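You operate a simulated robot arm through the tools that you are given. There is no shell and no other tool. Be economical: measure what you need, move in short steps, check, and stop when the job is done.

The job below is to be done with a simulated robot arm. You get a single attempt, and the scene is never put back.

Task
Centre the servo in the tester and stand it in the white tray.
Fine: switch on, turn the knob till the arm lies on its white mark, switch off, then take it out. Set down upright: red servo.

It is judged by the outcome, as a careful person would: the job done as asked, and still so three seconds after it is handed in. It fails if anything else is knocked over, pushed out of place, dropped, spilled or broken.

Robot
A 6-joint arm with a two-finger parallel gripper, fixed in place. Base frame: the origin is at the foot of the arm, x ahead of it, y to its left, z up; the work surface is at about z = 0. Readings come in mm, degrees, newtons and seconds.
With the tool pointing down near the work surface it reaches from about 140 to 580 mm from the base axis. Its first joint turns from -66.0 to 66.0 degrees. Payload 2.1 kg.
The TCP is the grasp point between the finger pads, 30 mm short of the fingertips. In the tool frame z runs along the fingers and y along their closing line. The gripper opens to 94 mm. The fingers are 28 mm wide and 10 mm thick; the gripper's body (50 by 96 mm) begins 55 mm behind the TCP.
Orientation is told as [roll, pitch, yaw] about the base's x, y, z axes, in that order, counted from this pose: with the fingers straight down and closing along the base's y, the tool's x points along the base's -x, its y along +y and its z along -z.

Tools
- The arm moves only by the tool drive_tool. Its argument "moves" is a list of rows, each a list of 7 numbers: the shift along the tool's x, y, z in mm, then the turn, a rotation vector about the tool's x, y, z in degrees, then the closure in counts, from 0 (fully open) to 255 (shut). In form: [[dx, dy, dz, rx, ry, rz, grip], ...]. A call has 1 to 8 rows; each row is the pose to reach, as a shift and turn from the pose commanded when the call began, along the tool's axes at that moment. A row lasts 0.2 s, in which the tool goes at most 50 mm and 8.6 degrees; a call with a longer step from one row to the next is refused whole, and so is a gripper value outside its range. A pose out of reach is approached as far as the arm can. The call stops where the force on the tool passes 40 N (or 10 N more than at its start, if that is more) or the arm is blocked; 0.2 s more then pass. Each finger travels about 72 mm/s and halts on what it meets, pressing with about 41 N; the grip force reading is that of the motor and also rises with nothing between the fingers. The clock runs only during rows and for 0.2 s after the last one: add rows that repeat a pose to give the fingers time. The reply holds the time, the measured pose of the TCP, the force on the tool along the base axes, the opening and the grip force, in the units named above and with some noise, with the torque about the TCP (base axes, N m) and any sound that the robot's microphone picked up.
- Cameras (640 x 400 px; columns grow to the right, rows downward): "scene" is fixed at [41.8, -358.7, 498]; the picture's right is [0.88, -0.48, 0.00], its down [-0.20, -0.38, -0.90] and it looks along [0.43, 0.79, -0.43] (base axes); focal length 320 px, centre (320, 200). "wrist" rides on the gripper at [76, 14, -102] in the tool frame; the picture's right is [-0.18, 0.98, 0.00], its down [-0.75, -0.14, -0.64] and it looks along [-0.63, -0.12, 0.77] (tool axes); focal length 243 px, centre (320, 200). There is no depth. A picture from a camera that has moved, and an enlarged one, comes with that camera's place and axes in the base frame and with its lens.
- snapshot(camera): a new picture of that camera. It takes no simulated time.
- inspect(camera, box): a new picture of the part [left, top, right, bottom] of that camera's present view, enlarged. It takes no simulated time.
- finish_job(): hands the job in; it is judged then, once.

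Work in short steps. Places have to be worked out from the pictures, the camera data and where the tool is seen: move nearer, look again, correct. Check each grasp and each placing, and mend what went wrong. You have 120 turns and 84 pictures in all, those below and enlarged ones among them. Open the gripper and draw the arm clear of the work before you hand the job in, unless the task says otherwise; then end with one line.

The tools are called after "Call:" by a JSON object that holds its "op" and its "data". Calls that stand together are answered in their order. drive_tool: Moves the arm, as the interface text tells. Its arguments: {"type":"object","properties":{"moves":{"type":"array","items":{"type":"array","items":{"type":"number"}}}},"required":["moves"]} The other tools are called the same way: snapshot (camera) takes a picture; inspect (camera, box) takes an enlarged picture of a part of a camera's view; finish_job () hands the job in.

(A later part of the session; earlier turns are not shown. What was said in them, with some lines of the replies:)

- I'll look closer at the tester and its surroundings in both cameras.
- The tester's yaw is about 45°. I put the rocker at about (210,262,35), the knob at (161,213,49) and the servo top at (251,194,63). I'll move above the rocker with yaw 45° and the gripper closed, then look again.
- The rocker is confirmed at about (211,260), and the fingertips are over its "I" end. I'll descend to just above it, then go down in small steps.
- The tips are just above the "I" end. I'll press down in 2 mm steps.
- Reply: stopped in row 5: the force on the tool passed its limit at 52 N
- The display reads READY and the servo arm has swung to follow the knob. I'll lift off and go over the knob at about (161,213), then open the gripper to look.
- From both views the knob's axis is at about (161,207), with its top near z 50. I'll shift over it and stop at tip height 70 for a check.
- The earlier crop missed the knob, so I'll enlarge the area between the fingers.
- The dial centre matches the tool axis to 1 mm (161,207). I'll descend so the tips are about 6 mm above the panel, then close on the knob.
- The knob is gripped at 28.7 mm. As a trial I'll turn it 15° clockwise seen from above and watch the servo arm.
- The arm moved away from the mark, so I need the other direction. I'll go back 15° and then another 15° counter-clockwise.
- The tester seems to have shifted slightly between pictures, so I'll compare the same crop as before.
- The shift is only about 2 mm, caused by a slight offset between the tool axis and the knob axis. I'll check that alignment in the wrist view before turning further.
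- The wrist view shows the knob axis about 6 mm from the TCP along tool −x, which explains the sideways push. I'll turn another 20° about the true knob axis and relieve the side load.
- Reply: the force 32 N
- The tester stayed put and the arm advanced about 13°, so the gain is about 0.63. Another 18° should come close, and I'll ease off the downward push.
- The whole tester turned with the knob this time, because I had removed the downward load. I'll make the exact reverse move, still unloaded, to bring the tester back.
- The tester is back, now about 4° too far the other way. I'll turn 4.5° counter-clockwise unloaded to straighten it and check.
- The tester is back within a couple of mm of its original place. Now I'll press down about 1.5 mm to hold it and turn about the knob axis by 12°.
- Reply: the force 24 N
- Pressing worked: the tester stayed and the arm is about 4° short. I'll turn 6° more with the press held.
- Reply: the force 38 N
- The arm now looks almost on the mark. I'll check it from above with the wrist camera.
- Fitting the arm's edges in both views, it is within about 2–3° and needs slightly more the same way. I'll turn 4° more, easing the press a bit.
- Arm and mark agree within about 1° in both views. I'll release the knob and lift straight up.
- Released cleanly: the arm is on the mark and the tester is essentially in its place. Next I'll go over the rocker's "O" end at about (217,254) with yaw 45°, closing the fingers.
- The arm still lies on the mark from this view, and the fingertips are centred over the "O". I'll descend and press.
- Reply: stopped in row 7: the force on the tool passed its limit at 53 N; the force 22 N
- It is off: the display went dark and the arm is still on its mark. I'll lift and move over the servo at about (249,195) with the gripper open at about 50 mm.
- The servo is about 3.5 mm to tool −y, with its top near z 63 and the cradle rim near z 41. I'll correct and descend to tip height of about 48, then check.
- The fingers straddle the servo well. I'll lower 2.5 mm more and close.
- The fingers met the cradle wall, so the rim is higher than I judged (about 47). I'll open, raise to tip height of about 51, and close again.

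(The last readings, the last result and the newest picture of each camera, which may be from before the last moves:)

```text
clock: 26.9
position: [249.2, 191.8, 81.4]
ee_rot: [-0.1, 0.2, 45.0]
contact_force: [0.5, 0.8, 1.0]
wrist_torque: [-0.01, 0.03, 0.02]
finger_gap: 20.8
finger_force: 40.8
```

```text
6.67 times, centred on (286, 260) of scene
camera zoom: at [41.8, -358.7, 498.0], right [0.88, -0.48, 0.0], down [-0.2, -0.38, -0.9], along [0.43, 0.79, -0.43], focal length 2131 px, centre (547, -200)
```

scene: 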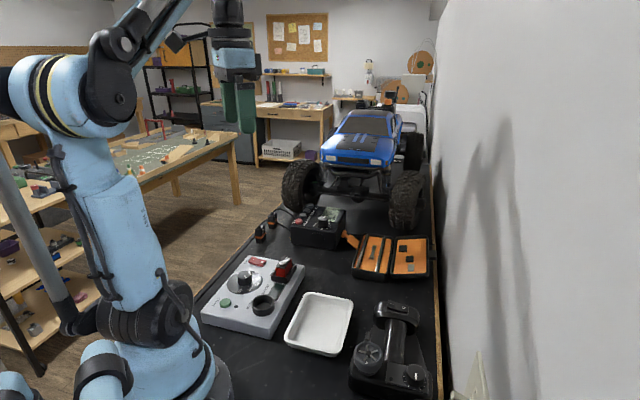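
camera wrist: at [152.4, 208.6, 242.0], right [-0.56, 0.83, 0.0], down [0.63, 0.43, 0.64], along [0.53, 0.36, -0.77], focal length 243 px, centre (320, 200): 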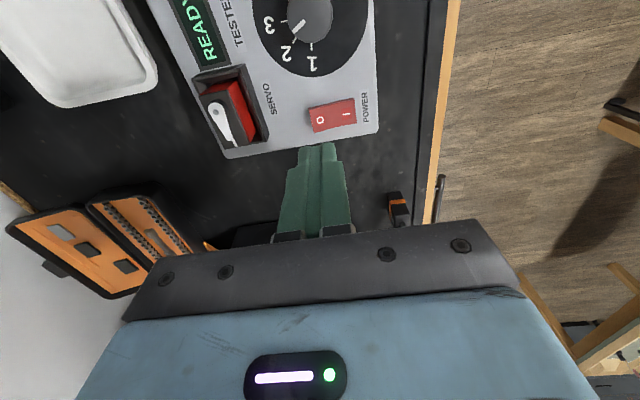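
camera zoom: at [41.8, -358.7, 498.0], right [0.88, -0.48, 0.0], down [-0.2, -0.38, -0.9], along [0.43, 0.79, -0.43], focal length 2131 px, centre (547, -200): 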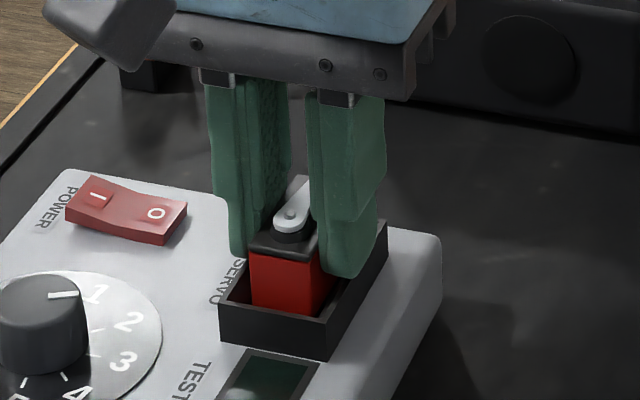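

The servo is gripped at 20.8 mm, and the fingers are clear above the rim. I'll lift straight up slowly.

Call:
{"op": "drive_tool", "data": {"moves": [[0, 0, -4, 0, 0, 0, 255], [0, 0, -10, 0, 0, 0, 255], [0, 0, -18, 0, 0, 0, 255], [0, 0, -30, 0, 0, 0, 255], [0, 0, -45, 0, 0, 0, 255], [0, 0, -45, 0, 0, 0, 255]]}}

Call:
{"op": "inspect", "data": {"camera": "scene", "box": [240, 200, 360, 300]}}

```text
clock: 28.3
position: [250.2, 190.1, 126.2]
ee_rot: [0.0, 0.2, 44.9]
contact_force: [-0.5, 0.5, 0.3]
wrist_torque: [0.0, 0.01, 0.01]
finger_gap: 20.5
finger_force: 41.3
```

```text
4.00 times, centred on (300, 250) of scene
camera zoom: at [41.8, -358.7, 498.0], right [0.88, -0.48, 0.0], down [-0.2, -0.38, -0.9], along [0.43, 0.79, -0.43], focal length 1278 px, centre (400, 0)
```

zoom: 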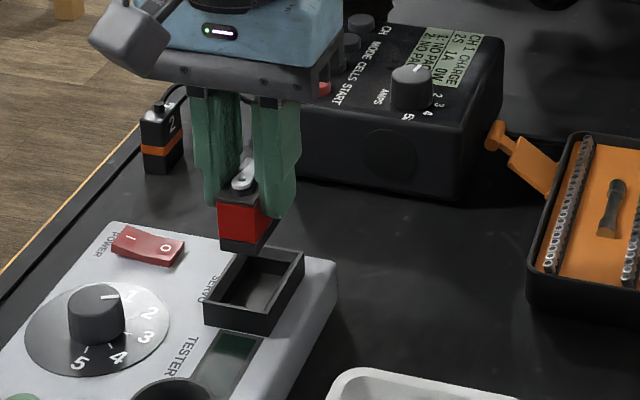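

The servo came out upright in the fingers. The tray centre is at about (261,44), so I'll raise a little and carry it over there.

Call:
{"op": "drive_tool", "data": {"moves": [[0, 0, -25, 0, 0, 0, 255], [20, -22, -25, 0, 0, 0, 255], [40, -46, -25, 0, 0, 0, 255], [60, -70, -25, 0, 0, 0, 255], [80, -92, -25, 0, 0, 0, 255], [95, -111, -25, 0, 0, 0, 255], [95, -111, -25, 0, 0, 0, 255]]}}

Call:
{"op": "snapshot", "data": {"camera": "wrist"}}

Call:
{"op": "snapshot", "data": {"camera": "scene"}}

```text
clock: 29.9
position: [260.8, 44.9, 150.9]
ee_rot: [0.1, 0.2, 44.9]
contact_force: [-0.2, 0.3, -0.7]
wrist_torque: [0.01, -0.03, -0.03]
finger_gap: 20.8
finger_force: 40.7
```

```text
38 pictures are left
camera wrist: at [197.7, 1.0, 254.5], right [-0.57, 0.82, 0.0], down [0.63, 0.44, 0.64], along [0.53, 0.36, -0.77], focal length 243 px, centre (320, 200)
```

wrist: 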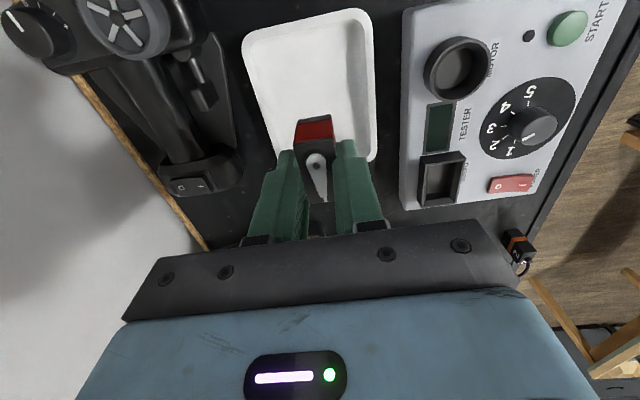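

```text
37 pictures are left
```

scene: 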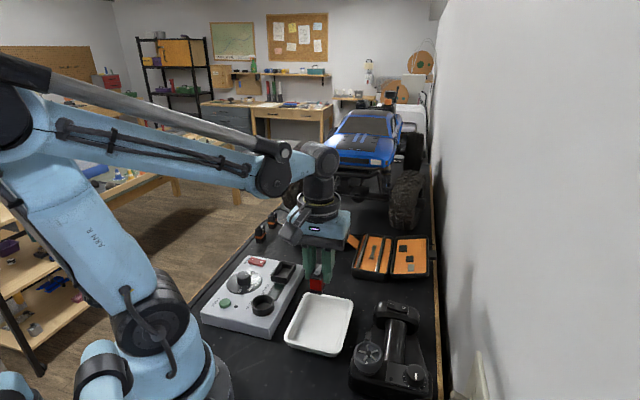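

The servo hangs over the tray's centre. I'll descend most of the way, then look.

Call:
{"op": "drive_tool", "data": {"moves": [[0, 0, 35, 0, 0, 0, 255], [0, 0, 65, 0, 0, 0, 255], [0, 0, 80, 0, 0, 0, 255], [0, 0, 86, 0, 0, 0, 255], [0, 0, 86, 0, 0, 0, 255]]}}

Call:
{"op": "inspect", "data": {"camera": "scene", "box": [270, 270, 370, 360]}}

```text
clock: 31.1
position: [261.6, 46.6, 66.0]
ee_rot: [0.0, 0.1, 45.0]
contact_force: [0.9, -0.1, -0.1]
wrist_torque: [0.03, -0.01, 0.0]
finger_gap: 21.0
finger_force: 40.9
```

```text
4.44 times, centred on (320, 315) of scene
camera zoom: at [41.8, -358.7, 498.0], right [0.88, -0.48, 0.0], down [-0.2, -0.38, -0.9], along [0.43, 0.79, -0.43], focal length 1420 px, centre (320, -311)
```

zoom: 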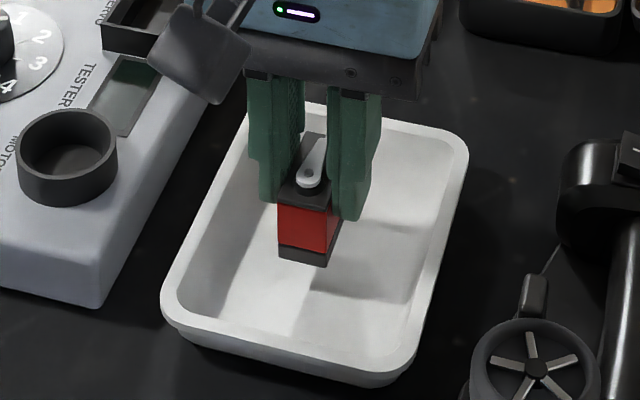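

The servo is well inside the tray and still above its floor. I'll go down in small steps until contact.

Call:
{"op": "drive_tool", "data": {"moves": [[0, 0, 2, 0, 0, 0, 255], [0, 0, 4, 0, 0, 0, 255], [0, 0, 6, 0, 0, 0, 255], [0, 0, 8, 0, 0, 0, 255]]}}

Call:
{"op": "inspect", "data": {"camera": "scene", "box": [270, 270, 370, 360]}}

```text
clock: 32.1
position: [260.9, 46.1, 57.4]
ee_rot: [0.0, 0.2, 45.0]
contact_force: [-0.4, 0.5, -0.5]
wrist_torque: [0.01, 0.0, -0.02]
finger_gap: 20.9
finger_force: 40.5
```

```text
4.44 times, centred on (320, 315) of scene
camera zoom: at [41.8, -358.7, 498.0], right [0.88, -0.48, 0.0], down [-0.2, -0.38, -0.9], along [0.43, 0.79, -0.43], focal length 1420 px, centre (320, -311)
```

zoom: 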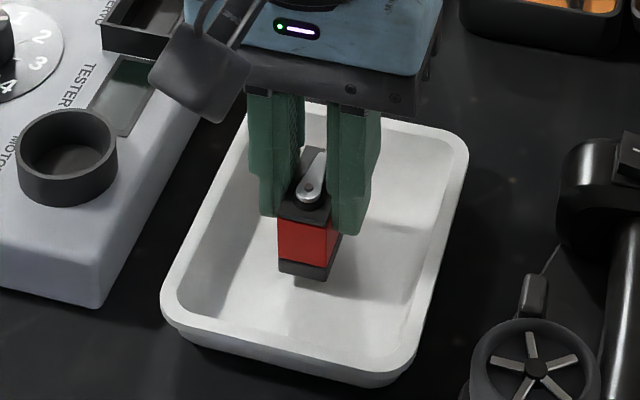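

No contact yet, so I'll continue down in 1.5 mm steps.

Call:
{"op": "drive_tool", "data": {"moves": [[0, 0, 1.5, 0, 0, 0, 255], [0, 0, 3, 0, 0, 0, 255], [0, 0, 4.5, 0, 0, 0, 255]]}}

```text
clock: 32.9
position: [260.3, 45.9, 53.1]
ee_rot: [0.0, 0.2, 45.0]
contact_force: [0.1, -0.7, -0.5]
wrist_torque: [-0.02, 0.01, -0.01]
finger_gap: 20.8
finger_force: 41.1
```

Still no contact, so I'll go on in 1 mm steps.

Call:
{"op": "drive_tool", "data": {"moves": [[0, 0, 1, 0, 0, 0, 255], [0, 0, 2, 0, 0, 0, 255], [0, 0, 3, 0, 0, 0, 255]]}}

Call:
{"op": "inspect", "data": {"camera": "scene", "box": [270, 270, 370, 360]}}

```text
clock: 33.7
position: [262.0, 45.9, 49.5]
ee_rot: [-0.1, 0.1, 45.0]
contact_force: [-1.2, -0.3, 33.1]
wrist_torque: [0.03, 0.08, 0.02]
finger_gap: 21.1
finger_force: 41.0
```

```text
4.44 times, centred on (320, 315) of scene
camera zoom: at [41.7, -358.7, 498.0], right [0.88, -0.48, 0.0], down [-0.2, -0.38, -0.9], along [0.43, 0.79, -0.43], focal length 1420 px, centre (320, -311)
```

zoom: 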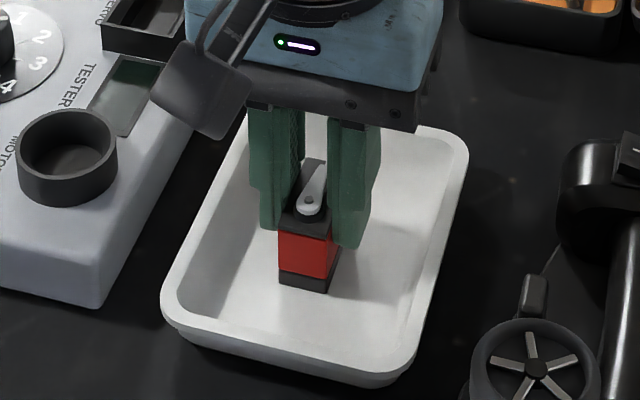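

Contact: the servo is on the tray floor with 33 N. I'll ease up 1.5 mm, open gently, and rise straight up.

Call:
{"op": "drive_tool", "data": {"moves": [[0, 0, -1.5, 0, 0, 0, 255], [0, 0, -1.5, 0, 0, 0, 190], [0, 0, -1.5, 0, 0, 0, 150], [0, 0, -1.5, 0, 0, 0, 150], [0, 0, -20, 0, 0, 0, 150], [0, 0, -55, 0, 0, 0, 150], [0, 0, -100, 0, 0, 0, 150], [0, 0, -100, 0, 0, 0, 150]]}}

Call:
{"op": "inspect", "data": {"camera": "scene", "box": [270, 270, 370, 360]}}

Call:
{"op": "snapshot", "data": {"camera": "wrist"}}

```text
clock: 35.5
position: [261.9, 44.2, 149.3]
ee_rot: [0.0, 0.2, 45.0]
contact_force: [0.6, -0.2, 0.9]
wrist_torque: [0.01, -0.03, 0.01]
finger_gap: 38.8
finger_force: 0.1
```

```text
4.44 times, centred on (320, 315) of scene
camera zoom: at [41.8, -358.7, 498.0], right [0.88, -0.48, 0.0], down [-0.2, -0.38, -0.9], along [0.43, 0.79, -0.43], focal length 1420 px, centre (320, -311)
```

zoom: 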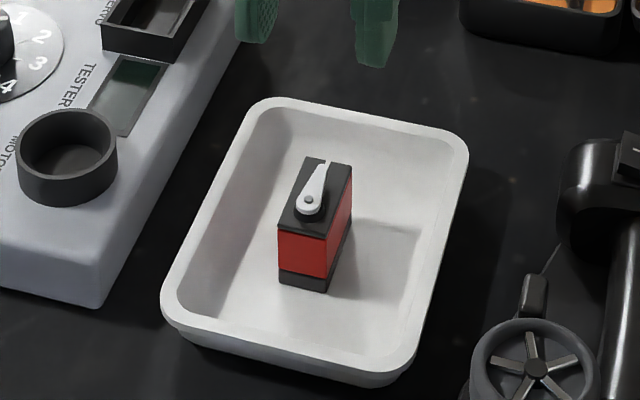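

```text
32 pictures are left
camera wrist: at [198.2, 0.8, 253.0], right [-0.56, 0.83, 0.0], down [0.63, 0.43, 0.64], along [0.53, 0.36, -0.77], focal length 243 px, centre (320, 200)
```

wrist: 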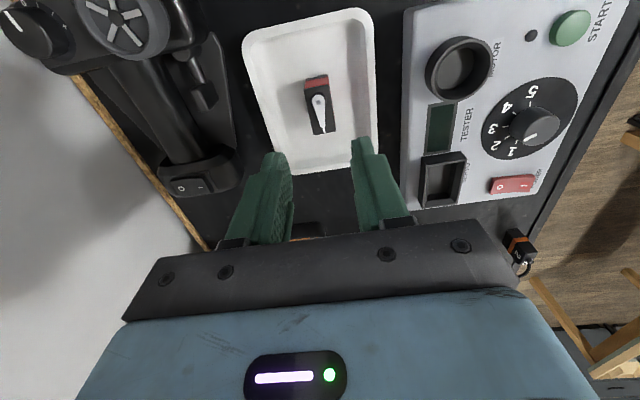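

The servo stands upright in the tray with its arm on the mark. I'll open fully, draw the arm further up and check the arm once more.

Call:
{"op": "drive_tool", "data": {"moves": [[0, 0, -40, 0, 0, 0, 60], [20, 0, -80, 0, 0, 0, 0], [40, 0, -120, 0, 0, 0, 0], [40, 0, -120, 0, 0, 0, 0]]}}

Call:
{"op": "inspect", "data": {"camera": "scene", "box": [325, 300, 355, 340]}}

Call:
{"op": "snapshot", "data": {"camera": "scene"}}

```text
clock: 36.5
position: [232.6, 16.9, 270.6]
ee_rot: [-0.1, 0.2, 45.0]
contact_force: [-0.8, -0.6, 0.6]
wrist_torque: [0.01, -0.01, -0.01]
finger_gap: 94.2
finger_force: 0.0
```

```text
10.00 times, centred on (340, 320) of scene
camera zoom: at [41.7, -358.7, 498.0], right [0.88, -0.48, 0.0], down [-0.2, -0.38, -0.9], along [0.43, 0.79, -0.43], focal length 3196 px, centre (120, -1000)
```

zoom: 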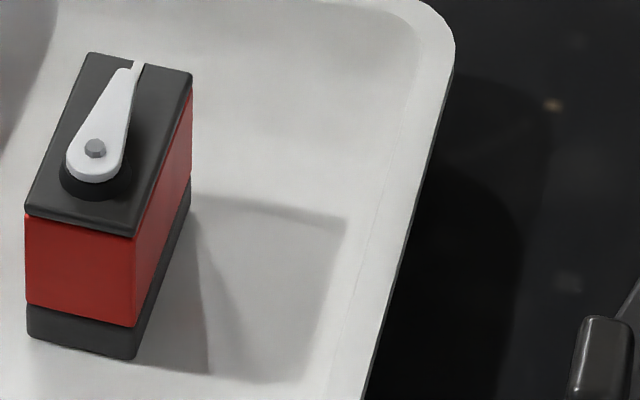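

```text
30 pictures are left
```

scene: 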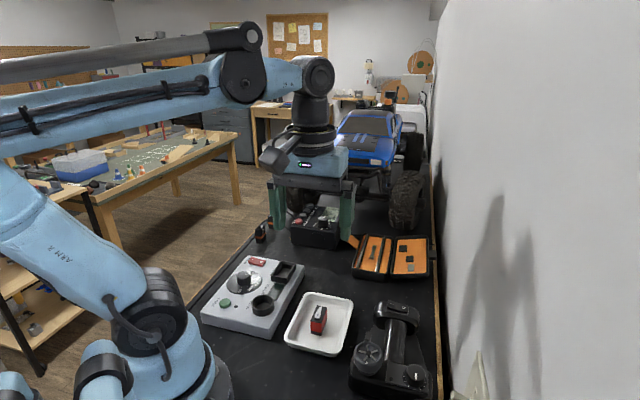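

The arm lies on its mark, the servo is upright in the tray, the tester is off, and everything else is in place. I'll hand it in.

Call:
{"op": "finish_job", "data": {}}

```text
The job is handed in.
```

The red servo is centred on its white mark (to within about 2° by eye) and stands upright in the white tray, and the tester is switched off. While I turned the knob the tester swung out of line; I brought it back to within 2–3 mm of where it started.
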